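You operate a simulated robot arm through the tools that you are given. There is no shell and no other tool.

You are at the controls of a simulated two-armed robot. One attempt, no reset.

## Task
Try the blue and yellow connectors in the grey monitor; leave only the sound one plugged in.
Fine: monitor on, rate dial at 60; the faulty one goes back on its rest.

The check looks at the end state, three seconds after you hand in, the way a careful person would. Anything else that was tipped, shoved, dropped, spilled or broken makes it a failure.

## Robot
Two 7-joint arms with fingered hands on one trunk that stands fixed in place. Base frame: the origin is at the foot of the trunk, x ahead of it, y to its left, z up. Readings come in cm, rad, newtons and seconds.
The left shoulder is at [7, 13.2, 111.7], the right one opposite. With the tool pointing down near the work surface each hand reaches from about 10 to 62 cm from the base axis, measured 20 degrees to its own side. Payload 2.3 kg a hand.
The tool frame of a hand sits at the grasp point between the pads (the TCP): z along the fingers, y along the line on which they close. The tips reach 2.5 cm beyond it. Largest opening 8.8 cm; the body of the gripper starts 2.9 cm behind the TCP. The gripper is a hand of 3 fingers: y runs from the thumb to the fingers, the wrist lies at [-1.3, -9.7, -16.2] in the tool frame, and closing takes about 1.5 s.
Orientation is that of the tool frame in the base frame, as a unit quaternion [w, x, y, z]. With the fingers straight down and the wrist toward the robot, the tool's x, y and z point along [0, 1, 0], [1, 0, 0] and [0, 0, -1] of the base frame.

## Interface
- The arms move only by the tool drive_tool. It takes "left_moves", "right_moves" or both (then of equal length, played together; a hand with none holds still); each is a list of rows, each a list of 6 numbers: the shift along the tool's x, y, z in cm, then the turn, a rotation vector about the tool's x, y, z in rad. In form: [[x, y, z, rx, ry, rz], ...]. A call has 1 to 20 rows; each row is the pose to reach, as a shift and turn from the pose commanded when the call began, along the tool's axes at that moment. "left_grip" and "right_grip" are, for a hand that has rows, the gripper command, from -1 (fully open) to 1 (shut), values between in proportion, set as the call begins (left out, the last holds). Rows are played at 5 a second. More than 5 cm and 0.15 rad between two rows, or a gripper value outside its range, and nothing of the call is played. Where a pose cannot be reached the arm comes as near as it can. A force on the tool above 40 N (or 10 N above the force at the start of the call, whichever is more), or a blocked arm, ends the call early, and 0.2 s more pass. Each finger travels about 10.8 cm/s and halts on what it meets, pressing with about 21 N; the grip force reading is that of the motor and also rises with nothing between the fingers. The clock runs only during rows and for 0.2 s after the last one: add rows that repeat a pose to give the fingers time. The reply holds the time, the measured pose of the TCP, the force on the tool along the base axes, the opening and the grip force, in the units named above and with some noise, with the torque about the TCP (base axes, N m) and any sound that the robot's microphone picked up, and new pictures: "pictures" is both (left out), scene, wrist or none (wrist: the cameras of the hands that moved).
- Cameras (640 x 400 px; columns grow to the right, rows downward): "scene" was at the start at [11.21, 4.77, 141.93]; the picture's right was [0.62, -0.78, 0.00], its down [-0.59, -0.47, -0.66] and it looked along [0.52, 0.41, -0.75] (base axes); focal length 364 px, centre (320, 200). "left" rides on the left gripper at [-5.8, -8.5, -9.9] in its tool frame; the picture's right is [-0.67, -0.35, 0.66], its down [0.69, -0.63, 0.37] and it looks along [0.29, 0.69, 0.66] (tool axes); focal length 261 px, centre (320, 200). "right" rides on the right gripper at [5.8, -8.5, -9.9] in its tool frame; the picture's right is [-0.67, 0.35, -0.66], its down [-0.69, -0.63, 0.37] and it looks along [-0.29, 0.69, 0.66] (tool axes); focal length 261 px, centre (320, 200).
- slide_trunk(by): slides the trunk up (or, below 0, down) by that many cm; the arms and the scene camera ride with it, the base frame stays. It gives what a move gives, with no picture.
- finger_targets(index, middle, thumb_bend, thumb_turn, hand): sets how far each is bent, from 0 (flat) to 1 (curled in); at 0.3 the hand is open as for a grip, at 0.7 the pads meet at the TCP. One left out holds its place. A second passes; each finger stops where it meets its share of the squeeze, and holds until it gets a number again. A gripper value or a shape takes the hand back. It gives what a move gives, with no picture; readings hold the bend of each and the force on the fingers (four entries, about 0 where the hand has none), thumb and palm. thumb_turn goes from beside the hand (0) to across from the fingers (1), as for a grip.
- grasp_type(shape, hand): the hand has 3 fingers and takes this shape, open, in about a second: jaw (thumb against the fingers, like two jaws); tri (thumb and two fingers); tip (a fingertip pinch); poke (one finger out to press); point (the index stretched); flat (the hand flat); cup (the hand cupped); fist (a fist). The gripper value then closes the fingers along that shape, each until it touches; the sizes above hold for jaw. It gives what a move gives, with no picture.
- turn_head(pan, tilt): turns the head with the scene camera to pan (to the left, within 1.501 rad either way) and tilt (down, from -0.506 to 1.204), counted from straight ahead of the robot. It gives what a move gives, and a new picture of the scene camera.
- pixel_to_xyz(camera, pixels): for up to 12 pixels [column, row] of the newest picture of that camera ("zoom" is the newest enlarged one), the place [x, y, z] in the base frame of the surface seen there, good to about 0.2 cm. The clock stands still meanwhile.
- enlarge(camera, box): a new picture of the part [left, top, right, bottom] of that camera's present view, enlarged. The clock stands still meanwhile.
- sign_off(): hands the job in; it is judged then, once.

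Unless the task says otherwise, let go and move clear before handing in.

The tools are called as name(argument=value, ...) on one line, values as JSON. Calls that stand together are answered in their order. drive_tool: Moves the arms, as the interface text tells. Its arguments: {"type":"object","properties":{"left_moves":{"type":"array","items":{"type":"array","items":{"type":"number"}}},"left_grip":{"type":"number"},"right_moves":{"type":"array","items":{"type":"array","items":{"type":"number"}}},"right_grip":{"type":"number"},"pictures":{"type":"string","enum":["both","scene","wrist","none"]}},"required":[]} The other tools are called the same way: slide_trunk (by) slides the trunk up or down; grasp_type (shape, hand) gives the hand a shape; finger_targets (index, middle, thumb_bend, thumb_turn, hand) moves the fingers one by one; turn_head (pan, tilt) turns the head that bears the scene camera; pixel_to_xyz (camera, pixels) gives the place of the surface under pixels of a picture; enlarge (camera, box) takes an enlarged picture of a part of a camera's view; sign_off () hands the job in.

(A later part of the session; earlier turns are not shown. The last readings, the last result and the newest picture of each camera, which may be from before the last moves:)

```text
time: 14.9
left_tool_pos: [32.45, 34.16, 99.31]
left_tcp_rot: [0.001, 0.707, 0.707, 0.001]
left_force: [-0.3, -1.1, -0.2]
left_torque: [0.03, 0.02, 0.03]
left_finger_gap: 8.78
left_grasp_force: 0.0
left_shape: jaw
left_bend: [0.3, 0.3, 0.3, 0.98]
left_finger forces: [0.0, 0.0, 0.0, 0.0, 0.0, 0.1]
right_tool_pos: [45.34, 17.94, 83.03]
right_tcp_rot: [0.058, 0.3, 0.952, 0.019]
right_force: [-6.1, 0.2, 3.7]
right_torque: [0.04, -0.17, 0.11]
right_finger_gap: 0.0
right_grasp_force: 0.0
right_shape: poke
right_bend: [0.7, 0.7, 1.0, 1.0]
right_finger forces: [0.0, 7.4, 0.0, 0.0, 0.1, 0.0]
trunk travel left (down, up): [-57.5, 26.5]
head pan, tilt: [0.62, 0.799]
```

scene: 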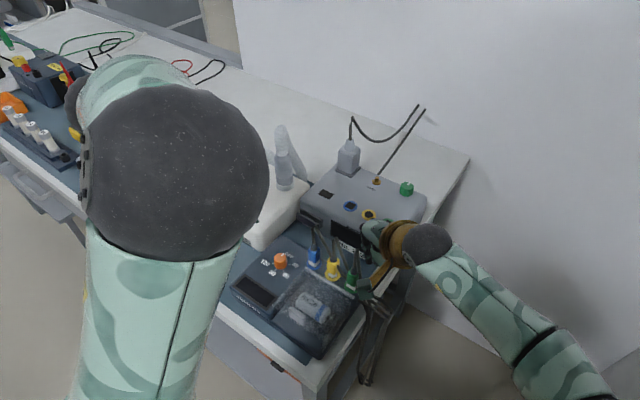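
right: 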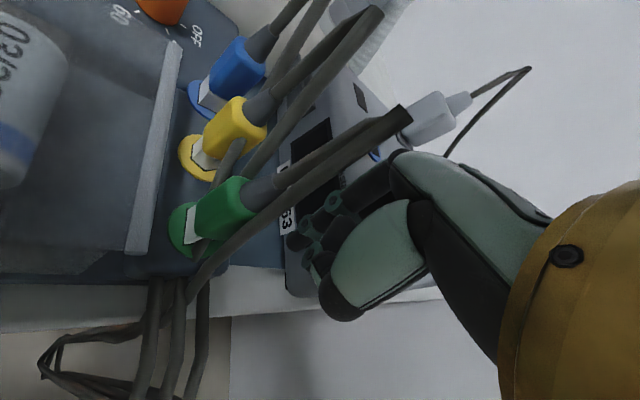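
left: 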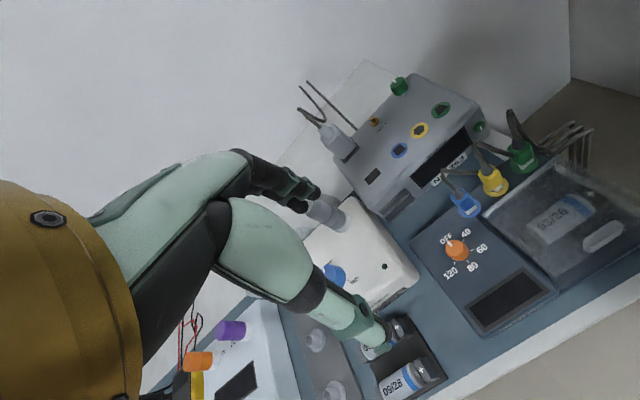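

Force now includes an upward part (3.7 N), perhaps from the rounded monitor edge. I'll check the display in the scene view around (345, 243).

enlarge(camera="scene", box=[300, 190, 420, 290])

enlarge(camera="left", box=[400, 60, 520, 180])

```text
4.00 times, centred on (360, 240) of scene
```

zoom: 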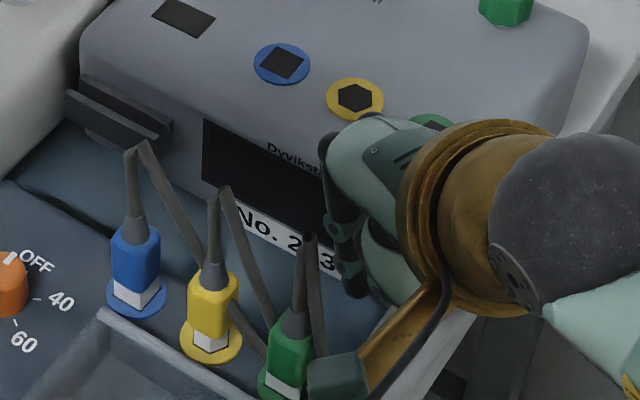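

```text
3.33 times, centred on (460, 120) of left
```

zoom: 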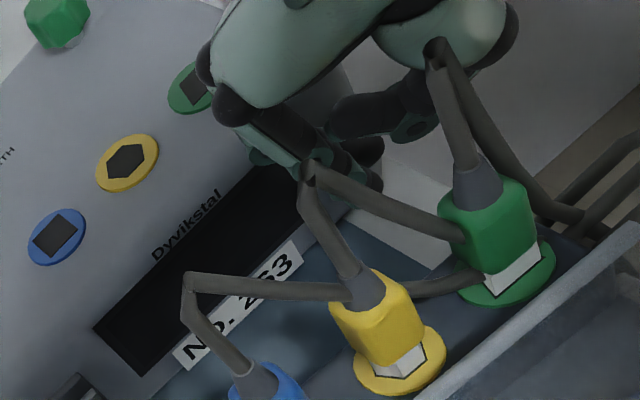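

The display is still dark; the knuckle seems to meet the monitor's upper edge before the fingertip presses the button. I'll back off and straighten the fingers (bend 0.5) so the tips lead.

drive_tool(right_moves=[[0.6, -0.5, -0.1, 0, 0, 0], [0.9, -1.5, -0.2, 0, 0, 0], [0.89, -3.06, -0.29, 0, 0, 0], [0.89, -3.06, -0.29, 0, 0, 0]], pictures="none")

finger_targets(hand="right", index=0.5, middle=0.5)

enlarge(camera="left", box=[430, 50, 570, 160])

```text
time: 15.9
left_tool_pos: [32.83, 34.13, 99.21]
left_tcp_rot: [0.0, 0.708, 0.706, 0.0]
left_force: [0.2, 0.1, 0.8]
left_torque: [0.01, -0.02, -0.05]
left_finger_gap: 8.78
left_grasp_force: 0.1
left_shape: jaw
left_bend: [0.3, 0.3, 0.3, 0.98]
left_finger forces: [0.1, 0.0, 0.0, 0.0, 0.1, 0.0]
right_tool_pos: [43.16, 15.95, 82.85]
right_tcp_rot: [0.057, 0.301, 0.952, 0.017]
right_force: [0.6, 0.1, -0.9]
right_torque: [-0.03, 0.01, 0.03]
right_finger_gap: 0.0
right_grasp_force: 0.0
right_shape: poke
right_bend: [0.7, 0.7, 1.0, 1.0]
right_finger forces: [0.1, 0.0, 0.1, 0.1, 0.0, 0.1]
trunk travel left (down, up): [-57.5, 26.5]
head pan, tilt: [0.62, 0.799]
```

```text
time: 16.9
left_tool_pos: [32.81, 34.24, 99.3]
left_tcp_rot: [0.0, 0.707, 0.707, 0.0]
left_force: [-1.2, 0.0, 0.3]
left_torque: [-0.04, -0.01, -0.01]
left_finger_gap: 8.79
left_grasp_force: 0.0
left_shape: jaw
left_bend: [0.3, 0.3, 0.3, 0.98]
left_finger forces: [0.0, 0.0, 0.1, 0.0, 0.1, 0.1]
right_tool_pos: [43.1, 16.02, 82.99]
right_tcp_rot: [0.057, 0.3, 0.952, 0.018]
right_force: [0.3, 0.3, -1.4]
right_torque: [0.02, 0.0, 0.0]
right_finger_gap: 3.55
right_grasp_force: 0.0
right_shape: fingers
right_bend: [0.5, 0.5, 1.0, 1.0]
right_finger forces: [0.0, 0.0, 0.1, 0.0, 0.0, 0.1]
trunk travel left (down, up): [-57.5, 26.5]
head pan, tilt: [0.62, 0.799]
```

```text
3.64 times, centred on (500, 105) of left
```

zoom: 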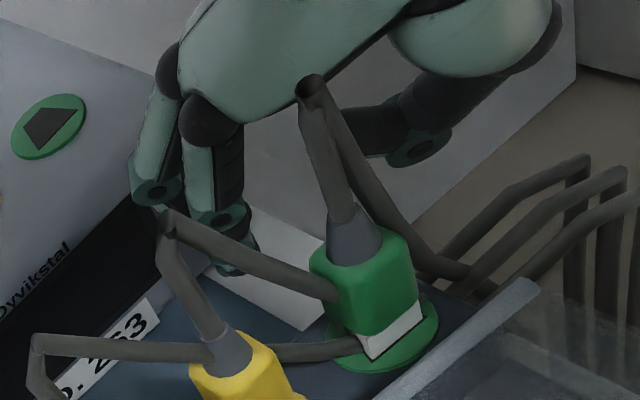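

The fingers now hang straighter. I'll measure their tips in this zoom.

pixel_to_xyz(camera="zoom", pixels=[[235, 268], [250, 250], [215, 222], [158, 195], [185, 220], [200, 255], [150, 120], [175, 55], [205, 115], [220, 180], [140, 200], [415, 150]])

enlarge(camera="right", box=[260, 160, 380, 300])

```text
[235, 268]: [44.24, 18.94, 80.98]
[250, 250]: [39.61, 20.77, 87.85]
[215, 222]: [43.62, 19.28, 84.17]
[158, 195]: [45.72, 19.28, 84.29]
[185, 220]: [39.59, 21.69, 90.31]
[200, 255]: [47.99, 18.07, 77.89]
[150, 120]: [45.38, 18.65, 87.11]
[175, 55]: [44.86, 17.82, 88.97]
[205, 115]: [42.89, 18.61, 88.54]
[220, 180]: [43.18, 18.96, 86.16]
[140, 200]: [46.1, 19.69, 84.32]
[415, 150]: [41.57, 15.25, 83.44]
```

```text
2.86 times, centred on (320, 230) of right
```

zoom: 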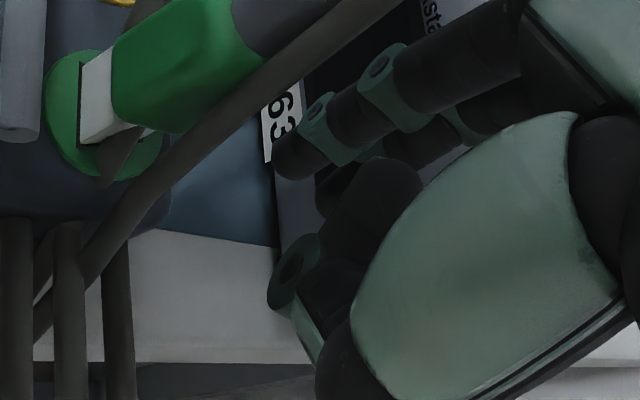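

The middle fingertip now leads, near (45.9, 17.8, 80.7). I'll shift slightly right to line up with the button (y≈17.1) and press in +x in small steps.

drive_tool(right_moves=[[-0.31, -0.51, 0.3, 0, 0, 0], [-0.64, -0.28, 0.35, 0, 0, 0], [-0.8, -0.17, 0.37, 0, 0, 0], [-0.96, -0.05, 0.39, 0, 0, 0], [-0.96, -0.05, 0.39, 0, 0, 0]], pictures="none")

enlarge(camera="left", box=[430, 50, 530, 150])

```text
time: 18.1
left_tool_pos: [32.75, 34.14, 99.3]
left_tcp_rot: [0.0, 0.707, 0.707, 0.0]
left_force: [-0.5, 0.6, -1.2]
left_torque: [-0.01, 0.06, 0.01]
left_finger_gap: 8.77
left_grasp_force: 0.1
left_shape: jaw
left_bend: [0.3, 0.3, 0.3, 0.98]
left_finger forces: [0.0, 0.0, 0.0, 0.0, 0.0, 0.0]
right_tool_pos: [43.82, 15.31, 82.67]
right_tcp_rot: [0.057, 0.3, 0.952, 0.018]
right_force: [-0.8, -0.4, 1.6]
right_torque: [0.02, -0.02, -0.01]
right_finger_gap: 3.56
right_grasp_force: 0.4
right_shape: fingers
right_bend: [0.5, 0.5, 1.0, 1.0]
right_finger forces: [0.0, 1.2, 0.0, 0.1, 0.1, 0.1]
trunk travel left (down, up): [-57.5, 26.5]
head pan, tilt: [0.62, 0.799]
heard: click
```

```text
4.00 times, centred on (480, 100) of left
```

zoom: 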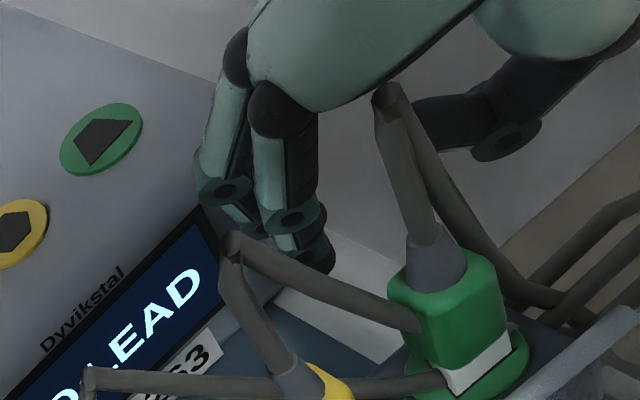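

A click was heard and the display now reads "NO LEAD": the monitor is on. I'll retract the right hand, up and out to the right.

drive_tool(right_moves=[[0.81, -0.57, -0.12, 0, 0, 0], [0.52, -0.37, -3.1, 0, 0, 0], [0.14, -0.09, -7.07, 0, 0, 0], [-0.25, 0.18, -11.0, 0, 0, 0], [-2.25, -2.08, -14.0, 0, 0, 0], [-4.5, -5.35, -14.0, 0, 0, 0], [-5.6, -7.0, -14.0, 0, 0, 0]], pictures="both")

```text
time: 19.7
left_tool_pos: [32.9, 34.14, 99.34]
left_tcp_rot: [0.0, 0.707, 0.707, 0.0]
left_force: [0.2, -0.4, 0.0]
left_torque: [0.04, -0.02, 0.0]
left_finger_gap: 8.74
left_grasp_force: 0.1
left_shape: jaw
left_bend: [0.3, 0.3, 0.3, 0.98]
left_finger forces: [0.0, 0.0, 0.0, 0.0, 0.0, 0.0]
right_tool_pos: [42.93, 6.35, 96.69]
right_tcp_rot: [0.057, 0.299, 0.952, 0.018]
right_force: [0.2, -0.6, -0.8]
right_torque: [0.03, 0.0, -0.01]
right_finger_gap: 3.54
right_grasp_force: 0.1
right_shape: fingers
right_bend: [0.5, 0.5, 1.0, 1.0]
right_finger forces: [0.1, 0.0, 0.1, 0.0, 0.0, 0.0]
trunk travel left (down, up): [-57.5, 26.5]
head pan, tilt: [0.62, 0.799]
```

scene: 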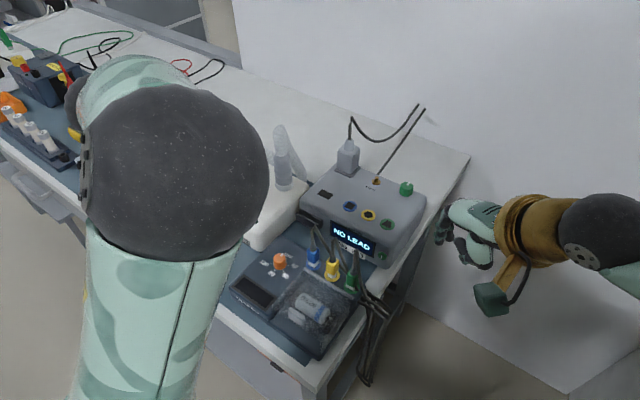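
right: 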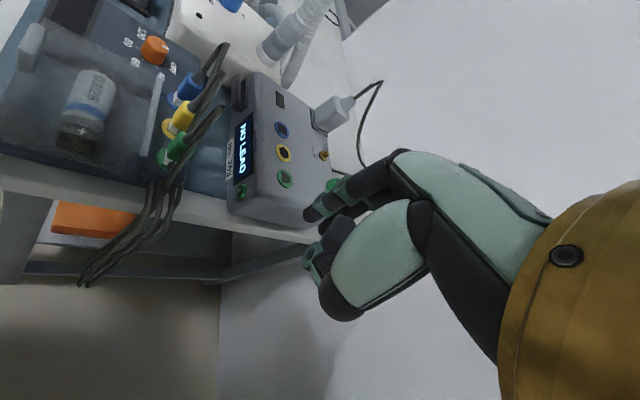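

The monitor is on ("NO LEAD") and the right camera now gives a clear overview. Next is the dial: I'll bring the left hand above it at a +60° heading with a partly closed grip, ready to twist clockwise.

drive_tool(left_moves=[[-0.45, 0.42, 0.3, 0, 0, -0.131], [-0.9, 0.85, 0.6, 0, 0, -0.262], [-1.37, 1.27, 1.0, 0, 0, -0.393], [-1.82, 1.7, 1.5, 0, 0, -0.524], [-2.28, 2.12, 2.0, 0, 0, -0.654], [-2.74, 2.55, 2.7, 0, 0, -0.785], [-3.2, 2.97, 3.5, 0, 0, -0.916], [-3.65, 3.4, 4.3, 0, 0, -1.047], [-3.65, 3.4, 4.3, 0, 0, -1.047]], left_grip=0, pictures="both")

```text
time: 21.7
left_tool_pos: [34.75, 34.05, 92.72]
left_tcp_rot: [0.007, 0.256, 0.967, -0.006]
left_force: [-0.2, -0.2, 0.0]
left_torque: [0.01, 0.0, -0.02]
left_finger_gap: 4.43
left_grasp_force: 0.1
left_shape: jaw
left_bend: [0.74, 0.44, 0.69, 1.0]
left_finger forces: [0.0, 0.1, 0.0, 0.1, 0.0, 0.0]
left hand out of reach, approached as far as the arm can: row 7, 8, 9
right_tool_pos: [42.9, 6.26, 96.69]
right_tcp_rot: [0.058, 0.3, 0.952, 0.018]
right_force: [-0.1, -0.4, -0.2]
right_torque: [0.01, -0.01, 0.0]
right_finger_gap: 3.55
right_grasp_force: 0.1
right_shape: fingers
right_bend: [0.5, 0.5, 1.0, 1.0]
right_finger forces: [0.0, 0.1, 0.0, 0.1, 0.0, 0.0]
trunk travel left (down, up): [-57.5, 26.5]
head pan, tilt: [0.62, 0.799]
```

scene: 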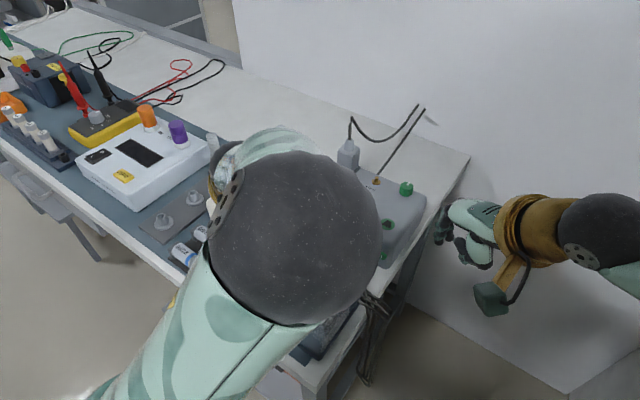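
left: 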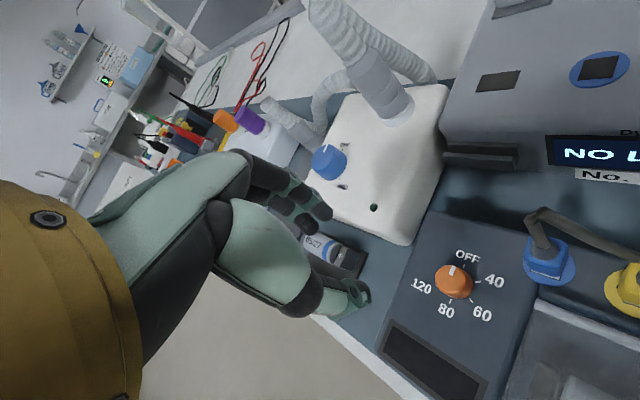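

The dial is visible at (455, 282) in the left view with its pointer at OFF; the left hand got the 60° heading but couldn't reach the position. I'll try a smaller 40° heading directly above the dial.

drive_tool(left_moves=[[-1.0, -0.8, -0.1, 0, 0, 0.12], [-2.0, -1.6, -0.2, 0, 0, 0.24], [-3.13, -2.36, -0.3, 0, 0, 0.35], [-3.13, -2.36, -0.3, 0, 0, 0.35]], pictures="wrist")

```text
time: 22.7
left_tool_pos: [36.42, 30.32, 92.93]
left_tcp_rot: [0.001, 0.423, 0.906, -0.002]
left_force: [0.2, 0.0, 0.2]
left_torque: [-0.02, 0.0, 0.04]
left_finger_gap: 4.45
left_grasp_force: 0.1
left_shape: jaw
left_bend: [0.74, 0.44, 0.69, 1.0]
left_finger forces: [0.0, 0.0, 0.0, 0.0, 0.0, 0.1]
right_tool_pos: [42.89, 6.48, 96.58]
right_tcp_rot: [0.056, 0.3, 0.952, 0.018]
right_force: [0.2, 0.1, 1.4]
right_torque: [-0.01, 0.02, -0.02]
right_finger_gap: 3.58
right_grasp_force: 0.0
right_shape: fingers
right_bend: [0.5, 0.5, 1.0, 1.0]
right_finger forces: [0.1, 0.0, 0.1, 0.1, 0.1, 0.0]
trunk travel left (down, up): [-57.5, 26.5]
head pan, tilt: [0.62, 0.799]
```

left: 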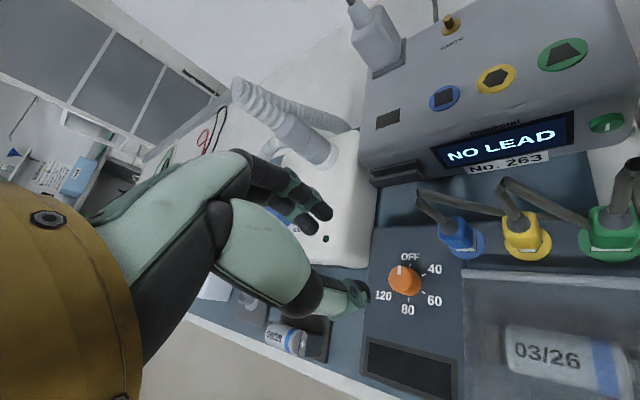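

Now the left hand is right above the dial (36.4, 30.3) at a 40° heading. I'll zoom in on the fingers because the index and middle bends differ (0.74 vs 0.44).

enlarge(camera="left", box=[200, 130, 420, 350])

enlarge(camera="right", box=[60, 0, 280, 140])

```text
1.82 times, centred on (310, 240) of left
```

zoom: 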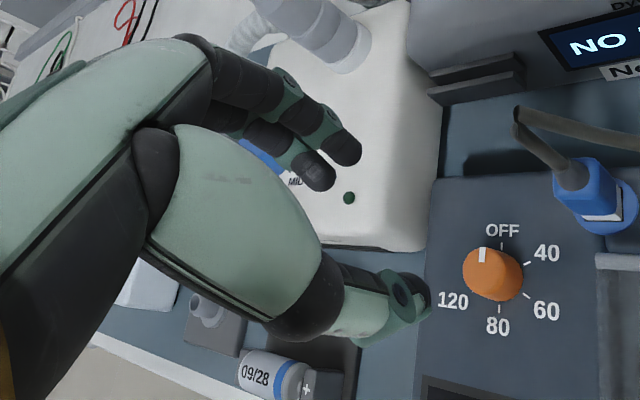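

```text
2.86 times, centred on (170, 70) of right
```

zoom: 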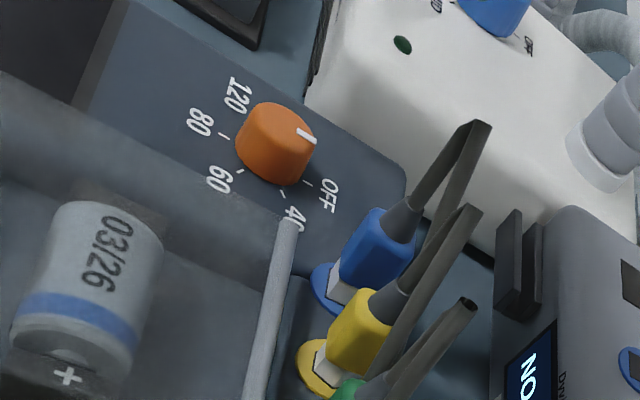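

I'll measure the fingertip and thumb-tip positions relative to the TCP (36.4, 30.3, 92.9) in the left picture.

pixel_to_xyz(camera="left", pixels=[[326, 213], [322, 216], [311, 231], [306, 234], [366, 294], [370, 300], [360, 292], [340, 302], [300, 190], [290, 210], [405, 280], [403, 270]])

```text
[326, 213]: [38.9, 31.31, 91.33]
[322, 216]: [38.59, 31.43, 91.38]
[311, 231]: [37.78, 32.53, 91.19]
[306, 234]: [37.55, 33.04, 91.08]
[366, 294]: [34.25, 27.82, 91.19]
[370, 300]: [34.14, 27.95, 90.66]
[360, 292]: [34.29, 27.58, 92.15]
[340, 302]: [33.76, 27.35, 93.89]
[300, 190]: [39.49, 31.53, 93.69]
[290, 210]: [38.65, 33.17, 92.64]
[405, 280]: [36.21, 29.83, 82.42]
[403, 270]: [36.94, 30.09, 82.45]
```

I'll get a finer measurement of the dial's centre from a close zoom before descending.

enlarge(camera="left", box=[365, 245, 445, 320])

```text
5.33 times, centred on (405, 282) of left
```

zoom: 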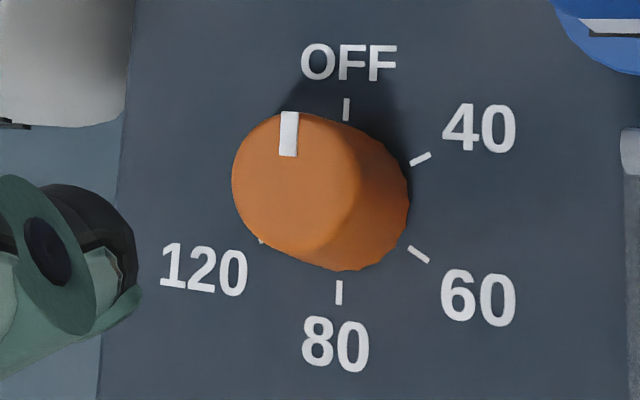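

pixel_to_xyz(camera="zoom", pixels=[[346, 110], [339, 292], [421, 159], [419, 254], [288, 120], [288, 145], [295, 185], [250, 200], [345, 170], [295, 240], [393, 230], [260, 140]])

```text
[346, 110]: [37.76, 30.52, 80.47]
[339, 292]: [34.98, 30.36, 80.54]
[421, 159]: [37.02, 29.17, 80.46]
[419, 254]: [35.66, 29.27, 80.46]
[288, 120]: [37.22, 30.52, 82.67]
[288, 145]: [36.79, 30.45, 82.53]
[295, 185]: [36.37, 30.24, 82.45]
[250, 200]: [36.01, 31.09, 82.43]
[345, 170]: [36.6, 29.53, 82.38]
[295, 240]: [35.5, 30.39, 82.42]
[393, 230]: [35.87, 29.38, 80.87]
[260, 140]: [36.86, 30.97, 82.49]
```

The dial's centre is (36.37, 30.45) with top at z≈82.45. I'll descend so that the fingertips straddle it just above the panel.

drive_tool(left_moves=[[0.1, 0.05, 2.5, 0, 0, 0], [0.1, 0.05, 5.0, 0, 0, 0], [0.1, 0.05, 7.5, 0, 0, 0], [0.1, 0.05, 9.0, 0, 0, 0], [0.1, 0.05, 9.5, 0, 0, 0], [0.1, 0.05, 9.5, 0, 0, 0]], pictures="wrist")

enlarge(camera="right", box=[60, 0, 280, 140])

```text
time: 24.1
left_tool_pos: [36.38, 30.37, 83.59]
left_tcp_rot: [0.001, 0.423, 0.906, 0.0]
left_force: [-0.2, 0.9, 0.0]
left_torque: [-0.03, -0.04, -0.01]
left_finger_gap: 4.45
left_grasp_force: 0.0
left_shape: jaw
left_bend: [0.74, 0.44, 0.69, 1.0]
left_finger forces: [0.0, 0.1, 0.1, 0.0, 0.1, 0.0]
right_tool_pos: [42.93, 6.37, 96.66]
right_tcp_rot: [0.057, 0.3, 0.952, 0.017]
right_force: [0.4, -0.1, 1.2]
right_torque: [0.0, 0.0, 0.01]
right_finger_gap: 3.55
right_grasp_force: 0.0
right_shape: fingers
right_bend: [0.5, 0.5, 1.0, 1.0]
right_finger forces: [0.0, 0.1, 0.1, 0.0, 0.1, 0.0]
trunk travel left (down, up): [-57.5, 26.5]
head pan, tilt: [0.62, 0.799]
```

left: 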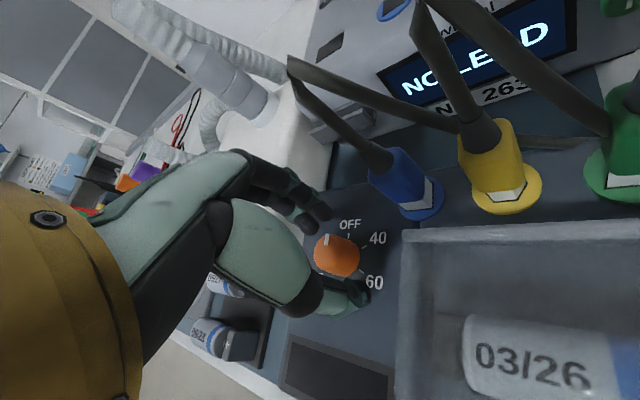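

```text
2.86 times, centred on (170, 70) of right
```

zoom: 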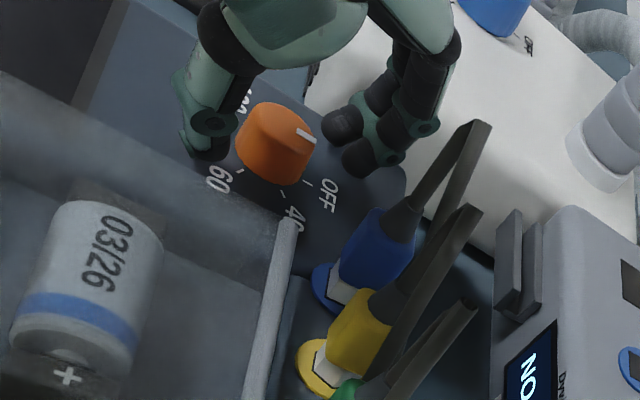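

The fingers straddle the orange dial without touching. I'll close the left hand on it.

drive_tool(left_moves=[[0, 0, 0, 0, 0, 0], [0, 0, 0, 0, 0, 0], [0, 0, 0, 0, 0, 0], [0, 0, 0, 0, 0, 0], [0, 0, 0, 0, 0, 0], [0, 0, 0, 0, 0, 0]], left_grip=0.7, pictures="wrist")

enlarge(camera="right", box=[60, 0, 280, 140])

```text
time: 25.5
left_tool_pos: [36.44, 30.48, 83.44]
left_tcp_rot: [0.001, 0.423, 0.906, 0.001]
left_force: [-1.1, -2.1, 0.3]
left_torque: [-0.04, 0.04, -0.05]
left_finger_gap: 1.36
left_grasp_force: 0.0
left_shape: jaw
left_bend: [0.73, 0.61, 0.72, 1.0]
left_finger forces: [0.2, 0.1, 0.0, 0.0, 2.6, 0.1]
right_tool_pos: [42.74, 6.39, 96.67]
right_tcp_rot: [0.057, 0.3, 0.952, 0.019]
right_force: [0.3, 0.1, 0.2]
right_torque: [-0.01, -0.03, 0.01]
right_finger_gap: 3.6
right_grasp_force: 0.0
right_shape: fingers
right_bend: [0.5, 0.5, 1.0, 1.0]
right_finger forces: [0.0, 0.0, 0.0, 0.0, 0.0, 0.1]
trunk travel left (down, up): [-57.5, 26.5]
head pan, tilt: [0.62, 0.799]
```

left: 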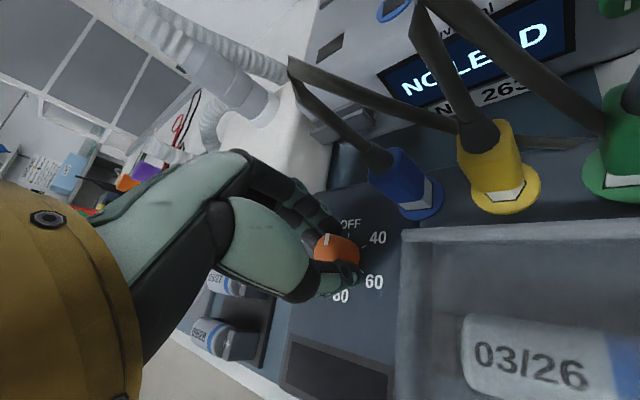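

```text
2.86 times, centred on (170, 70) of right
```

zoom: 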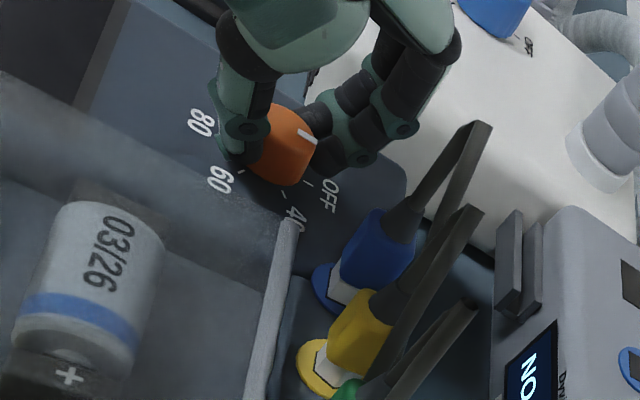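

The thumb is touching the dial (2.6 N) but the squeeze is light at a gap of 1.36. I'll close fully to get a firm hold.

drive_tool(left_moves=[[0, 0, 0, 0, 0, 0], [0, 0, 0, 0, 0, 0], [0, 0, 0, 0, 0, 0], [0, 0, 0, 0, 0, 0], [0, 0, 0, 0, 0, 0]], left_grip=1.0, pictures="none")

enlarge(camera="right", box=[100, 10, 220, 90])

```text
time: 26.7
left_tool_pos: [36.41, 30.42, 83.67]
left_tcp_rot: [0.0, 0.423, 0.906, 0.0]
left_force: [-1.5, -3.7, -3.2]
left_torque: [-0.06, 0.0, 0.03]
left_finger_gap: 1.2
left_grasp_force: 20.7
left_shape: jaw
left_bend: [0.72, 0.64, 0.73, 1.0]
left_finger forces: [11.4, 6.2, 0.0, 0.0, 19.9, 0.1]
right_tool_pos: [42.92, 6.4, 96.63]
right_tcp_rot: [0.057, 0.3, 0.952, 0.018]
right_force: [0.5, -0.8, 0.2]
right_torque: [0.0, -0.01, 0.05]
right_finger_gap: 3.57
right_grasp_force: 0.0
right_shape: fingers
right_bend: [0.5, 0.5, 1.0, 1.0]
right_finger forces: [0.0, 0.1, 0.1, 0.0, 0.0, 0.0]
trunk travel left (down, up): [-57.5, 26.5]
head pan, tilt: [0.62, 0.799]
```

```text
5.00 times, centred on (160, 50) of right
```

zoom: 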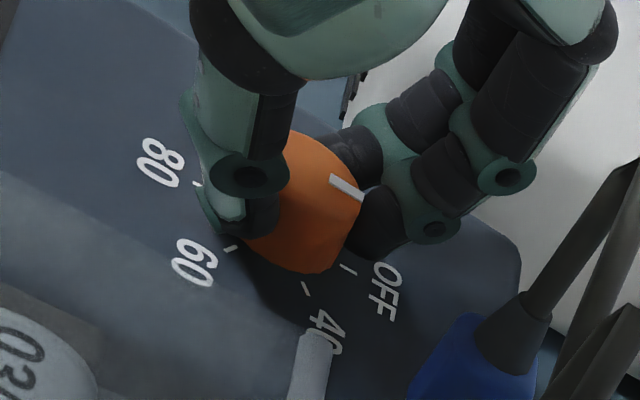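

I have a firm hold (20.7 N). I'll twist 60° clockwise (from heading 40° to −20°) about the tool axis.

drive_tool(left_moves=[[0, 0, 0, 0, 0, 0.131], [0, 0, 0, 0, 0, 0.262], [0, 0, 0, 0, 0, 0.393], [0, 0, 0, 0, 0, 0.524], [0, 0, 0, 0, 0, 0.654], [0, 0, 0, 0, 0, 0.785], [0, 0, 0, 0, 0, 0.916], [0, 0, 0, 0, 0, 1.047], [0, 0, 0, 0, 0, 1.047]], pictures="wrist")

enlarge(camera="right", box=[100, 10, 220, 90])

```text
time: 28.7
left_tool_pos: [36.41, 30.39, 83.54]
left_tcp_rot: [0.0, 0.82, 0.573, 0.001]
left_force: [-3.6, -6.7, -3.7]
left_torque: [-0.11, 0.07, 0.02]
left_finger_gap: 1.17
left_grasp_force: 20.9
left_shape: jaw
left_bend: [0.72, 0.65, 0.73, 0.99]
left_finger forces: [14.7, 5.0, 0.0, 0.0, 20.0, 0.0]
right_tool_pos: [42.89, 6.25, 96.71]
right_tcp_rot: [0.056, 0.3, 0.952, 0.019]
right_force: [0.4, -0.3, 0.3]
right_torque: [0.0, -0.03, -0.02]
right_finger_gap: 3.55
right_grasp_force: 0.0
right_shape: fingers
right_bend: [0.5, 0.5, 1.0, 1.0]
right_finger forces: [0.0, 0.2, 0.1, 0.0, 0.0, 0.0]
trunk travel left (down, up): [-57.5, 26.5]
head pan, tilt: [0.62, 0.799]
```

left: 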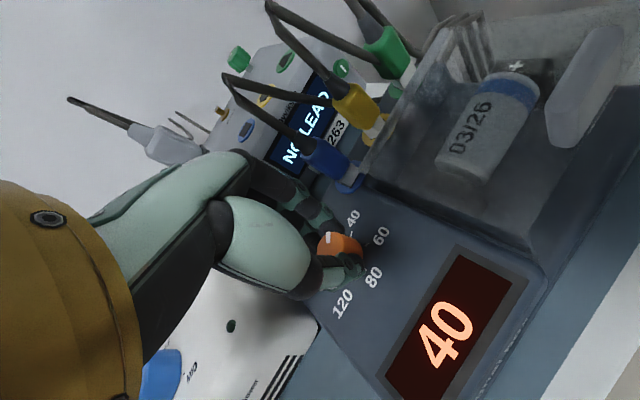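

```text
5.00 times, centred on (160, 50) of right
```

zoom: 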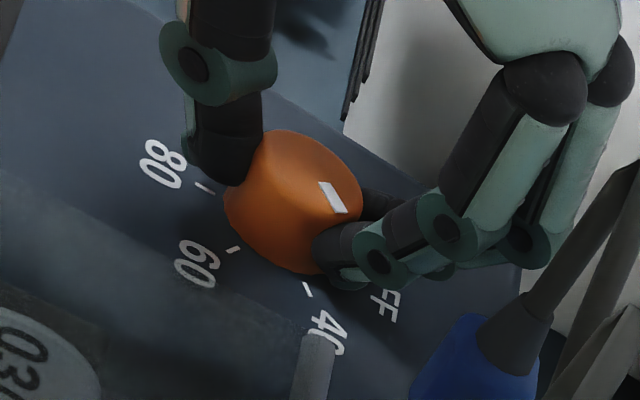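

The simulator now shows "40", so its battery works and one step was made. I'll open, rotate back to the 40° heading around the dial, and regrip for the next step.

drive_tool(left_moves=[[0, 0, 0, 0, 0, 0], [0, 0, 0, 0, 0, 0], [0, 0, 0, 0, 0, 0], [0, 0, 0, 0, 0, 0], [0, 0, -0.3, 0, 0, -0.131], [0, 0, -0.3, 0, 0, -0.262], [0, 0, -0.3, 0, 0, -0.393], [0, 0, -0.3, 0, 0, -0.524], [0, 0, -0.3, 0, 0, -0.654], [0, 0, -0.3, 0, 0, -0.785], [0, 0, -0.3, 0, 0, -0.916], [0, 0, 0, 0, 0, -1.047], [0, 0, 0, 0, 0, -1.047]], left_grip=0, pictures="wrist")

enlarge(camera="right", box=[60, 0, 280, 140])

```text
time: 31.5
left_tool_pos: [36.45, 30.47, 83.44]
left_tcp_rot: [0.0, 0.423, 0.906, 0.0]
left_force: [-0.3, -0.9, -0.1]
left_torque: [0.01, 0.01, 0.01]
left_finger_gap: 4.33
left_grasp_force: 0.0
left_shape: jaw
left_bend: [0.74, 0.45, 0.7, 1.0]
left_finger forces: [0.0, 0.1, 0.1, 0.0, 0.1, 0.0]
right_tool_pos: [42.92, 6.45, 96.66]
right_tcp_rot: [0.057, 0.3, 0.952, 0.018]
right_force: [0.6, -0.2, 0.8]
right_torque: [-0.01, 0.01, -0.04]
right_finger_gap: 3.56
right_grasp_force: 0.0
right_shape: fingers
right_bend: [0.5, 0.5, 1.0, 1.0]
right_finger forces: [0.0, 0.0, 0.0, 0.0, 0.0, 0.0]
trunk travel left (down, up): [-57.5, 26.5]
head pan, tilt: [0.62, 0.799]
```

left: 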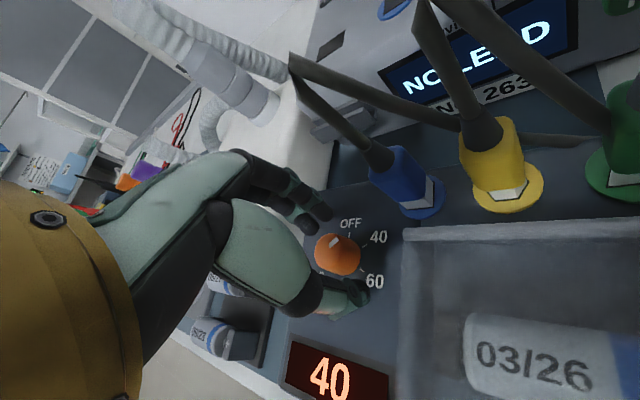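

```text
2.86 times, centred on (170, 70) of right
```

zoom: 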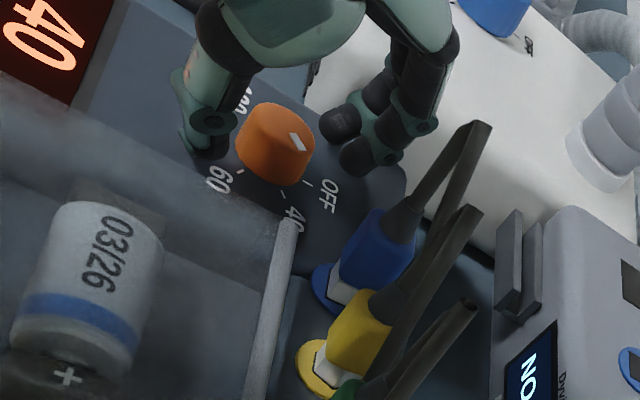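

Dial reads 40, but I should check how far the pointer has actually turned. I'll zoom in on it.

enlarge(camera="left", box=[300, 210, 400, 290])

```text
5.00 times, centred on (350, 250) of left
```

zoom: 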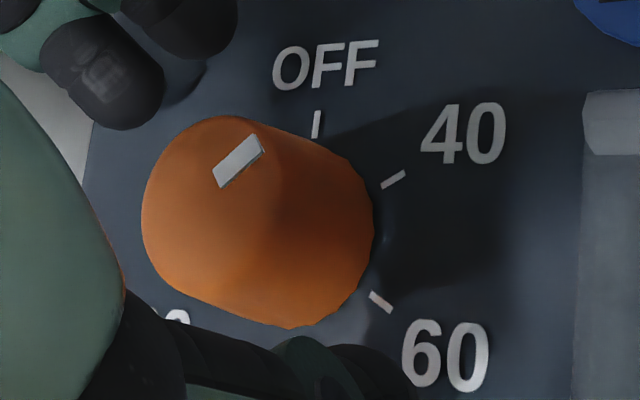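

pixel_to_xyz(camera="zoom", pixels=[[255, 142], [222, 180], [238, 162], [200, 220], [317, 124], [394, 179], [381, 302], [240, 120], [150, 210], [300, 230], [220, 280], [260, 210]])

```text
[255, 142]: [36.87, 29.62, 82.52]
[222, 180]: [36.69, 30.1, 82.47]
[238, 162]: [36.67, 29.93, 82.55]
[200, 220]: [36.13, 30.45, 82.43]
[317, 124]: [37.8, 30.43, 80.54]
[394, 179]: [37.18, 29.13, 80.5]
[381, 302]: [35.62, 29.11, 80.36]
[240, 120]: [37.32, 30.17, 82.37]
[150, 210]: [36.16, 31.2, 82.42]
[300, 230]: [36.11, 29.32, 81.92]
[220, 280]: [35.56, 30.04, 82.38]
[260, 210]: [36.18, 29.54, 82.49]
```

The pointer lies at about −58°, right at 40 — no slip. I'll regrip and twist another 60° clockwise.

drive_tool(left_moves=[[0, 0, 0, 0, 0, 0], [0, 0, 0, 0, 0, 0], [0, 0, 0, 0, 0, 0], [0, 0, 0, 0, 0, 0], [0, 0, 0, 0, 0, 0], [0, 0, 0, 0, 0, 0], [0, 0, 0, 0, 0, 0], [0, 0, 0, 0, 0, 0.131], [0, 0, 0, 0, 0, 0.262], [0, 0, 0, 0, 0, 0.393], [0, 0, 0, 0, 0, 0.524], [0, 0, 0, 0, 0, 0.654], [0, 0, 0, 0, 0, 0.785], [0, 0, 0, 0, 0, 0.916], [0, 0, 0, 0, 0, 1.047], [0, 0, 0, 0, 0, 1.06], [0, 0, 0, 0, 0, 1.06]], left_grip=1.0, pictures="wrist")

enlarge(camera="right", box=[60, 0, 280, 140])

```text
time: 35.1
left_tool_pos: [36.31, 30.67, 83.57]
left_tcp_rot: [-0.002, 0.824, 0.567, 0.0]
left_force: [-3.5, -7.1, -6.7]
left_torque: [-0.11, 0.02, 0.01]
left_finger_gap: 1.3
left_grasp_force: 20.7
left_shape: jaw
left_bend: [0.72, 0.66, 0.75, 0.99]
left_finger forces: [13.8, 4.7, 0.0, 0.1, 19.3, 0.1]
right_tool_pos: [42.99, 6.22, 96.7]
right_tcp_rot: [0.056, 0.3, 0.952, 0.019]
right_force: [0.9, 0.2, 0.4]
right_torque: [0.0, 0.01, 0.04]
right_finger_gap: 3.58
right_grasp_force: 0.0
right_shape: fingers
right_bend: [0.5, 0.5, 1.0, 1.0]
right_finger forces: [0.0, 0.1, 0.0, 0.0, 0.1, 0.0]
trunk travel left (down, up): [-57.5, 26.5]
head pan, tilt: [0.62, 0.799]
```

left: 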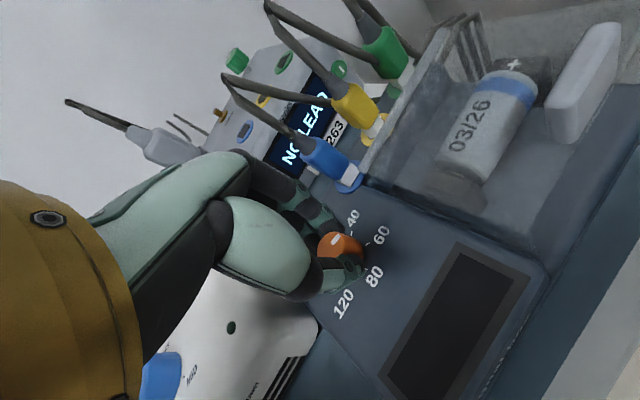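

```text
2.86 times, centred on (170, 70) of right
```

zoom: 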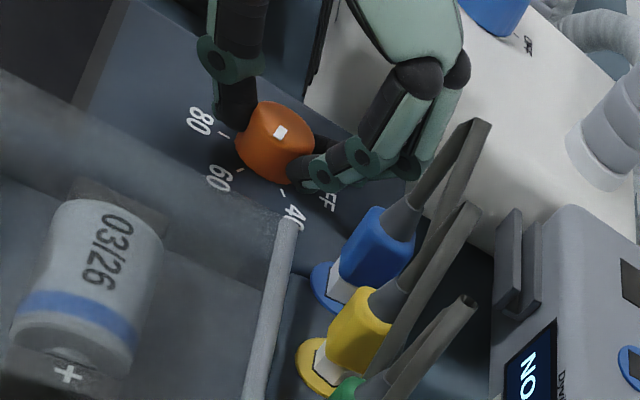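

The simulator's display went dark after this twist. I'll look closely at where the pointer is now.

enlarge(camera="left", box=[300, 200, 400, 300])

enlarge(camera="right", box=[130, 25, 190, 75])

```text
4.00 times, centred on (350, 250) of left
```

zoom: 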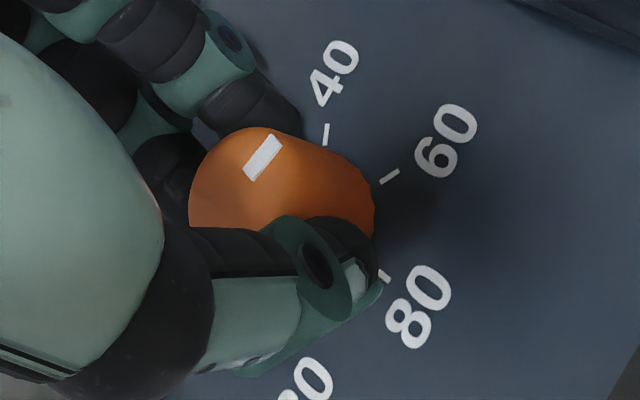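

```text
8.00 times, centred on (160, 50) of right
```

zoom: 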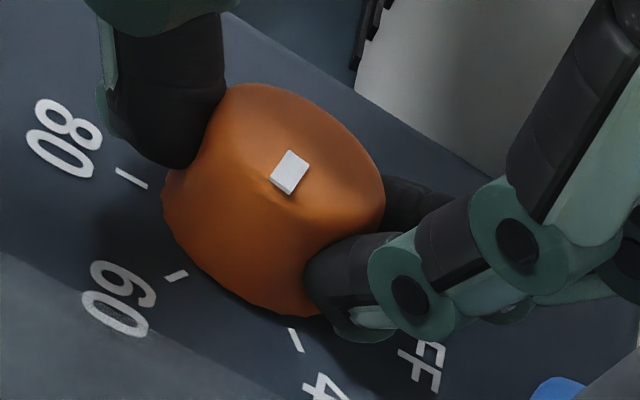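

The pointer sits at about −103°, so it is roughly 15–17° short of the 60 tick. I'll twist a bit further clockwise in small steps.

drive_tool(left_moves=[[0, 0, 0, 0, 0, 0.1], [0, 0, 0, 0, 0, 0.2], [0, 0, 0, 0, 0, 0.28], [0, 0, 0, 0, 0, 0.28]], pictures="wrist")

enlarge(camera="left", box=[300, 200, 400, 300])

```text
time: 36.1
left_tool_pos: [36.42, 30.56, 83.6]
left_tcp_rot: [-0.001, 0.894, 0.448, 0.001]
left_force: [-3.8, -7.4, -3.9]
left_torque: [-0.14, 0.06, 0.03]
left_finger_gap: 1.33
left_grasp_force: 20.8
left_shape: jaw
left_bend: [0.72, 0.67, 0.75, 0.99]
left_finger forces: [15.1, 5.2, 0.0, 0.1, 18.8, 0.0]
right_tool_pos: [42.87, 6.24, 96.75]
right_tcp_rot: [0.056, 0.3, 0.952, 0.019]
right_force: [0.0, 0.0, 0.3]
right_torque: [-0.05, 0.0, -0.02]
right_finger_gap: 3.56
right_grasp_force: 0.0
right_shape: fingers
right_bend: [0.5, 0.5, 1.0, 1.0]
right_finger forces: [0.0, 0.0, 0.0, 0.0, 0.1, 0.0]
trunk travel left (down, up): [-57.5, 26.5]
head pan, tilt: [0.62, 0.799]
```

left: 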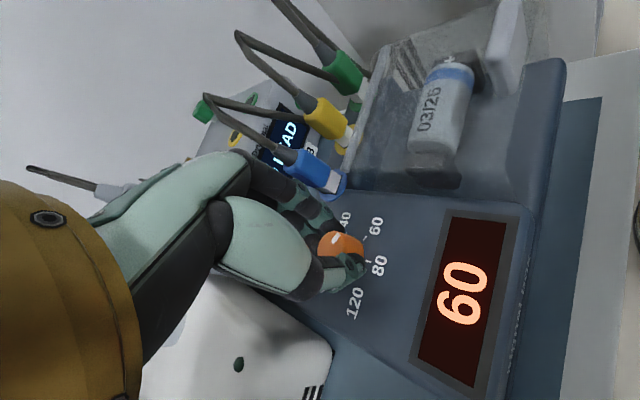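

```text
4.00 times, centred on (350, 250) of left
```

zoom: 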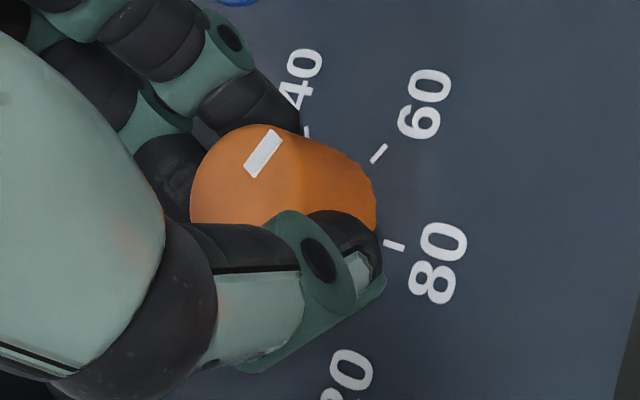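

The simulator reads "60" and the pointer aligns with the 60 tick. I'll open the hand and lift straight up.

drive_tool(left_moves=[[0, 0, 0, 0, 0, 0], [0, 0, 0, 0, 0, 0], [0, 0, 0, 0, 0, 0], [0, 0, 0, 0, 0, 0], [0, 0, 0, 0, 0, 0], [0, 0, -2, 0, 0, 0], [0, 0, -5, 0, 0, 0], [0, 0, -9, 0, 0, 0], [0, 0, -12, 0, 0, 0]], left_grip=-0.2, pictures="wrist")

enlarge(camera="right", box=[60, 0, 280, 140])

```text
time: 38.1
left_tool_pos: [36.46, 30.53, 95.57]
left_tcp_rot: [0.0, 0.894, 0.447, 0.001]
left_force: [0.4, -0.5, -0.6]
left_torque: [0.01, -0.01, 0.02]
left_finger_gap: 5.23
left_grasp_force: 0.0
left_shape: jaw
left_bend: [0.29, 0.41, 0.65, 1.0]
left_finger forces: [0.0, 0.0, 0.0, 0.0, 0.0, 0.1]
right_tool_pos: [42.78, 6.4, 96.61]
right_tcp_rot: [0.057, 0.3, 0.952, 0.019]
right_force: [0.5, 0.9, 1.3]
right_torque: [-0.01, -0.01, 0.02]
right_finger_gap: 3.57
right_grasp_force: 0.0
right_shape: fingers
right_bend: [0.5, 0.5, 1.0, 1.0]
right_finger forces: [0.0, 0.0, 0.0, 0.0, 0.0, 0.1]
trunk travel left (down, up): [-57.5, 26.5]
head pan, tilt: [0.62, 0.799]
```

left: 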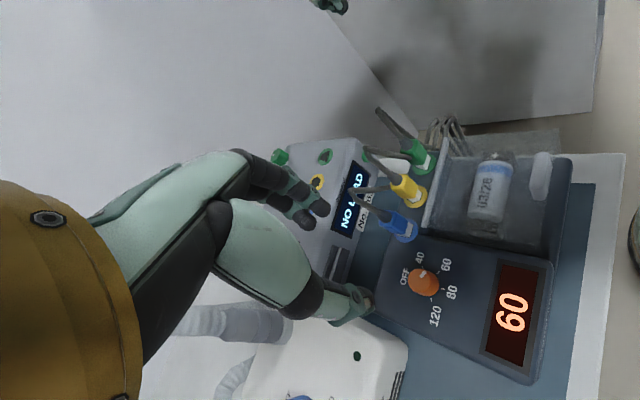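

```text
2.86 times, centred on (170, 70) of right
```

zoom: 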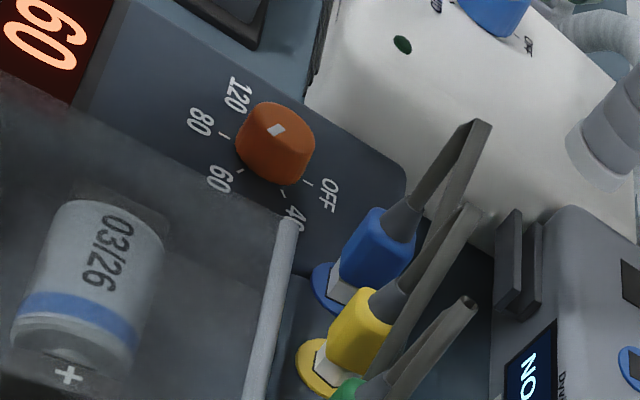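

The dial stands at 60 with "60" displayed. Now the connectors: I'll zoom in on them from both wrist cameras to measure bodies precisely.

enlarge(camera="right", box=[150, 50, 240, 120])

enlarge(camera="left", box=[350, 130, 450, 250])

```text
5.71 times, centred on (195, 85) of right
```

zoom: 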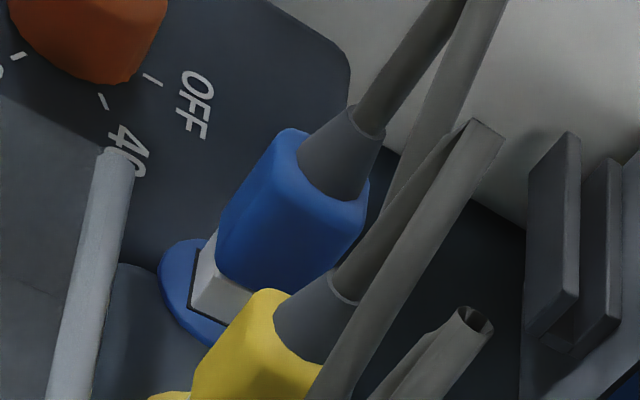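

```text
3.33 times, centred on (400, 190) of left
```

zoom: 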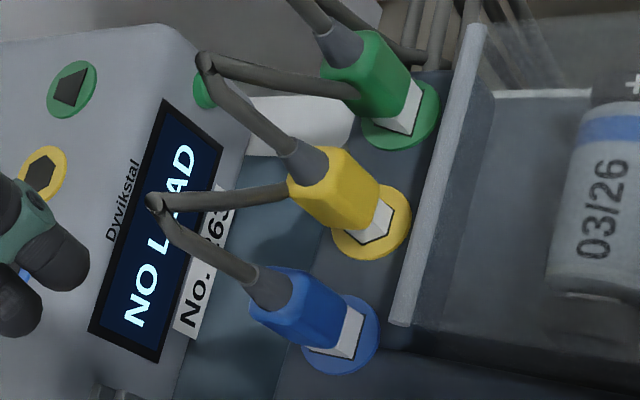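

The connectors have white keyed noses that sit in the rest holes. I'll zoom in on the monitor's sockets to compare key orientation with the rests.

enlarge(camera="right", box=[230, 90, 330, 200])

enlarge(camera="right", box=[265, 115, 297, 145])

```text
3.64 times, centred on (280, 145) of right
```

zoom: 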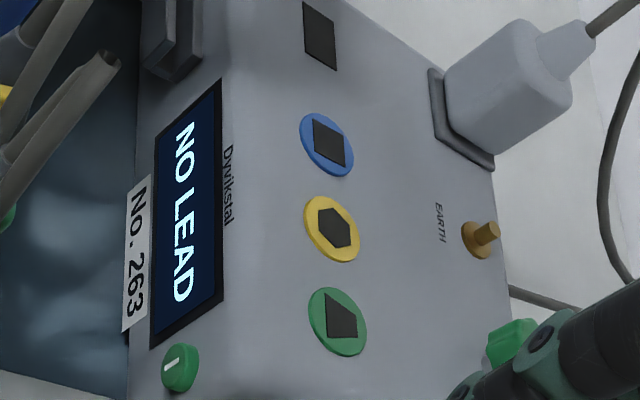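

```text
13.33 times, centred on (281, 130) of right
```

zoom: 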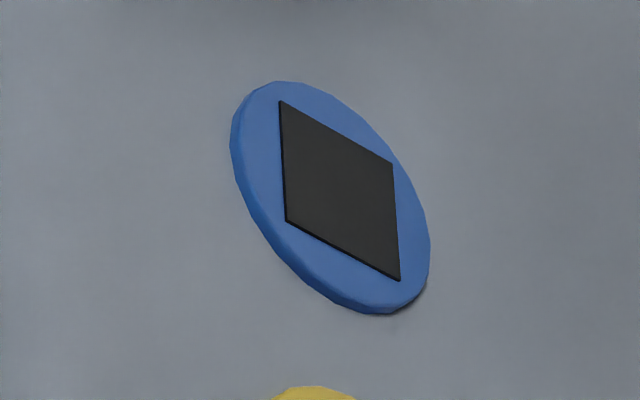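

pixel_to_xyz(camera="zoom", pixels=[[281, 103], [392, 164], [399, 279], [287, 221], [340, 190], [330, 90], [430, 260], [245, 120], [330, 200], [350, 180]])

enlarge(camera="right", box=[267, 137, 299, 167])

```text
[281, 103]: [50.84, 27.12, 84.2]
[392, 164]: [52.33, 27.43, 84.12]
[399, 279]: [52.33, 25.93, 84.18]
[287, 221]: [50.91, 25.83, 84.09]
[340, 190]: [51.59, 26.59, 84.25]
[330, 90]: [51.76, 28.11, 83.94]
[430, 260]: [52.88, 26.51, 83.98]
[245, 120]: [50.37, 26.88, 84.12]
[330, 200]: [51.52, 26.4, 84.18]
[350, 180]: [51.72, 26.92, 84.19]
```

```text
13.33 times, centred on (283, 152) of right
```

zoom: 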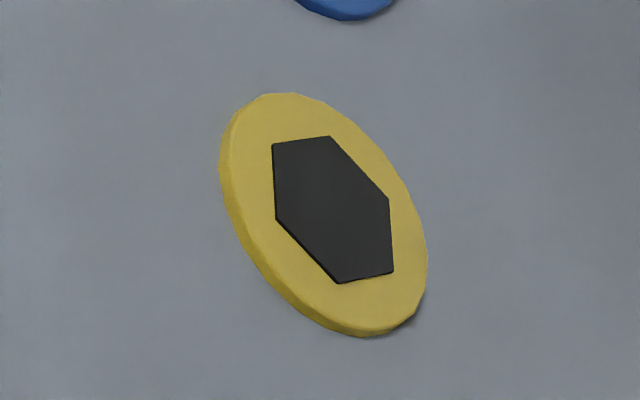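

pixel_to_xyz(camera="zoom", pixels=[[272, 145], [331, 136], [389, 200], [393, 272], [339, 283], [275, 218], [332, 210], [225, 130], [270, 93], [428, 250], [370, 335], [300, 200]])

enlarge(camera="right", box=[162, 60, 212, 110])

```text
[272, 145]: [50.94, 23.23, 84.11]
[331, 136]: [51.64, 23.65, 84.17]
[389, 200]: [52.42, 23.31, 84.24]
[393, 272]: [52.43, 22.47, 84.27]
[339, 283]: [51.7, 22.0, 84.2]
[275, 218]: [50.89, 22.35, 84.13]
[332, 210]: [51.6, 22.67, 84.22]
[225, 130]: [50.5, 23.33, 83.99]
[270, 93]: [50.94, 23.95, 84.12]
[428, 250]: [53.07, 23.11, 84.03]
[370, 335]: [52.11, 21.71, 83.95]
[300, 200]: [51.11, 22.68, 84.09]
```

```text
8.00 times, centred on (187, 85) of right
```

zoom: 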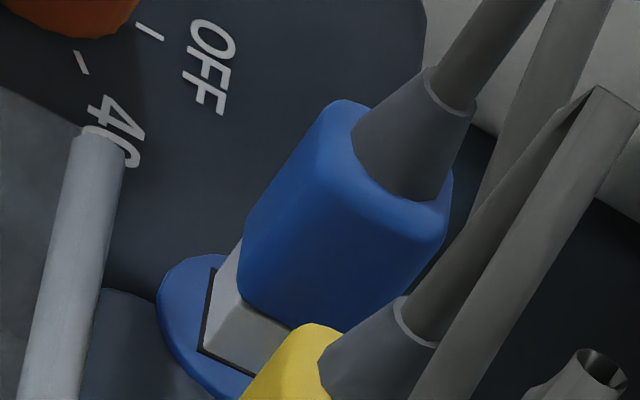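

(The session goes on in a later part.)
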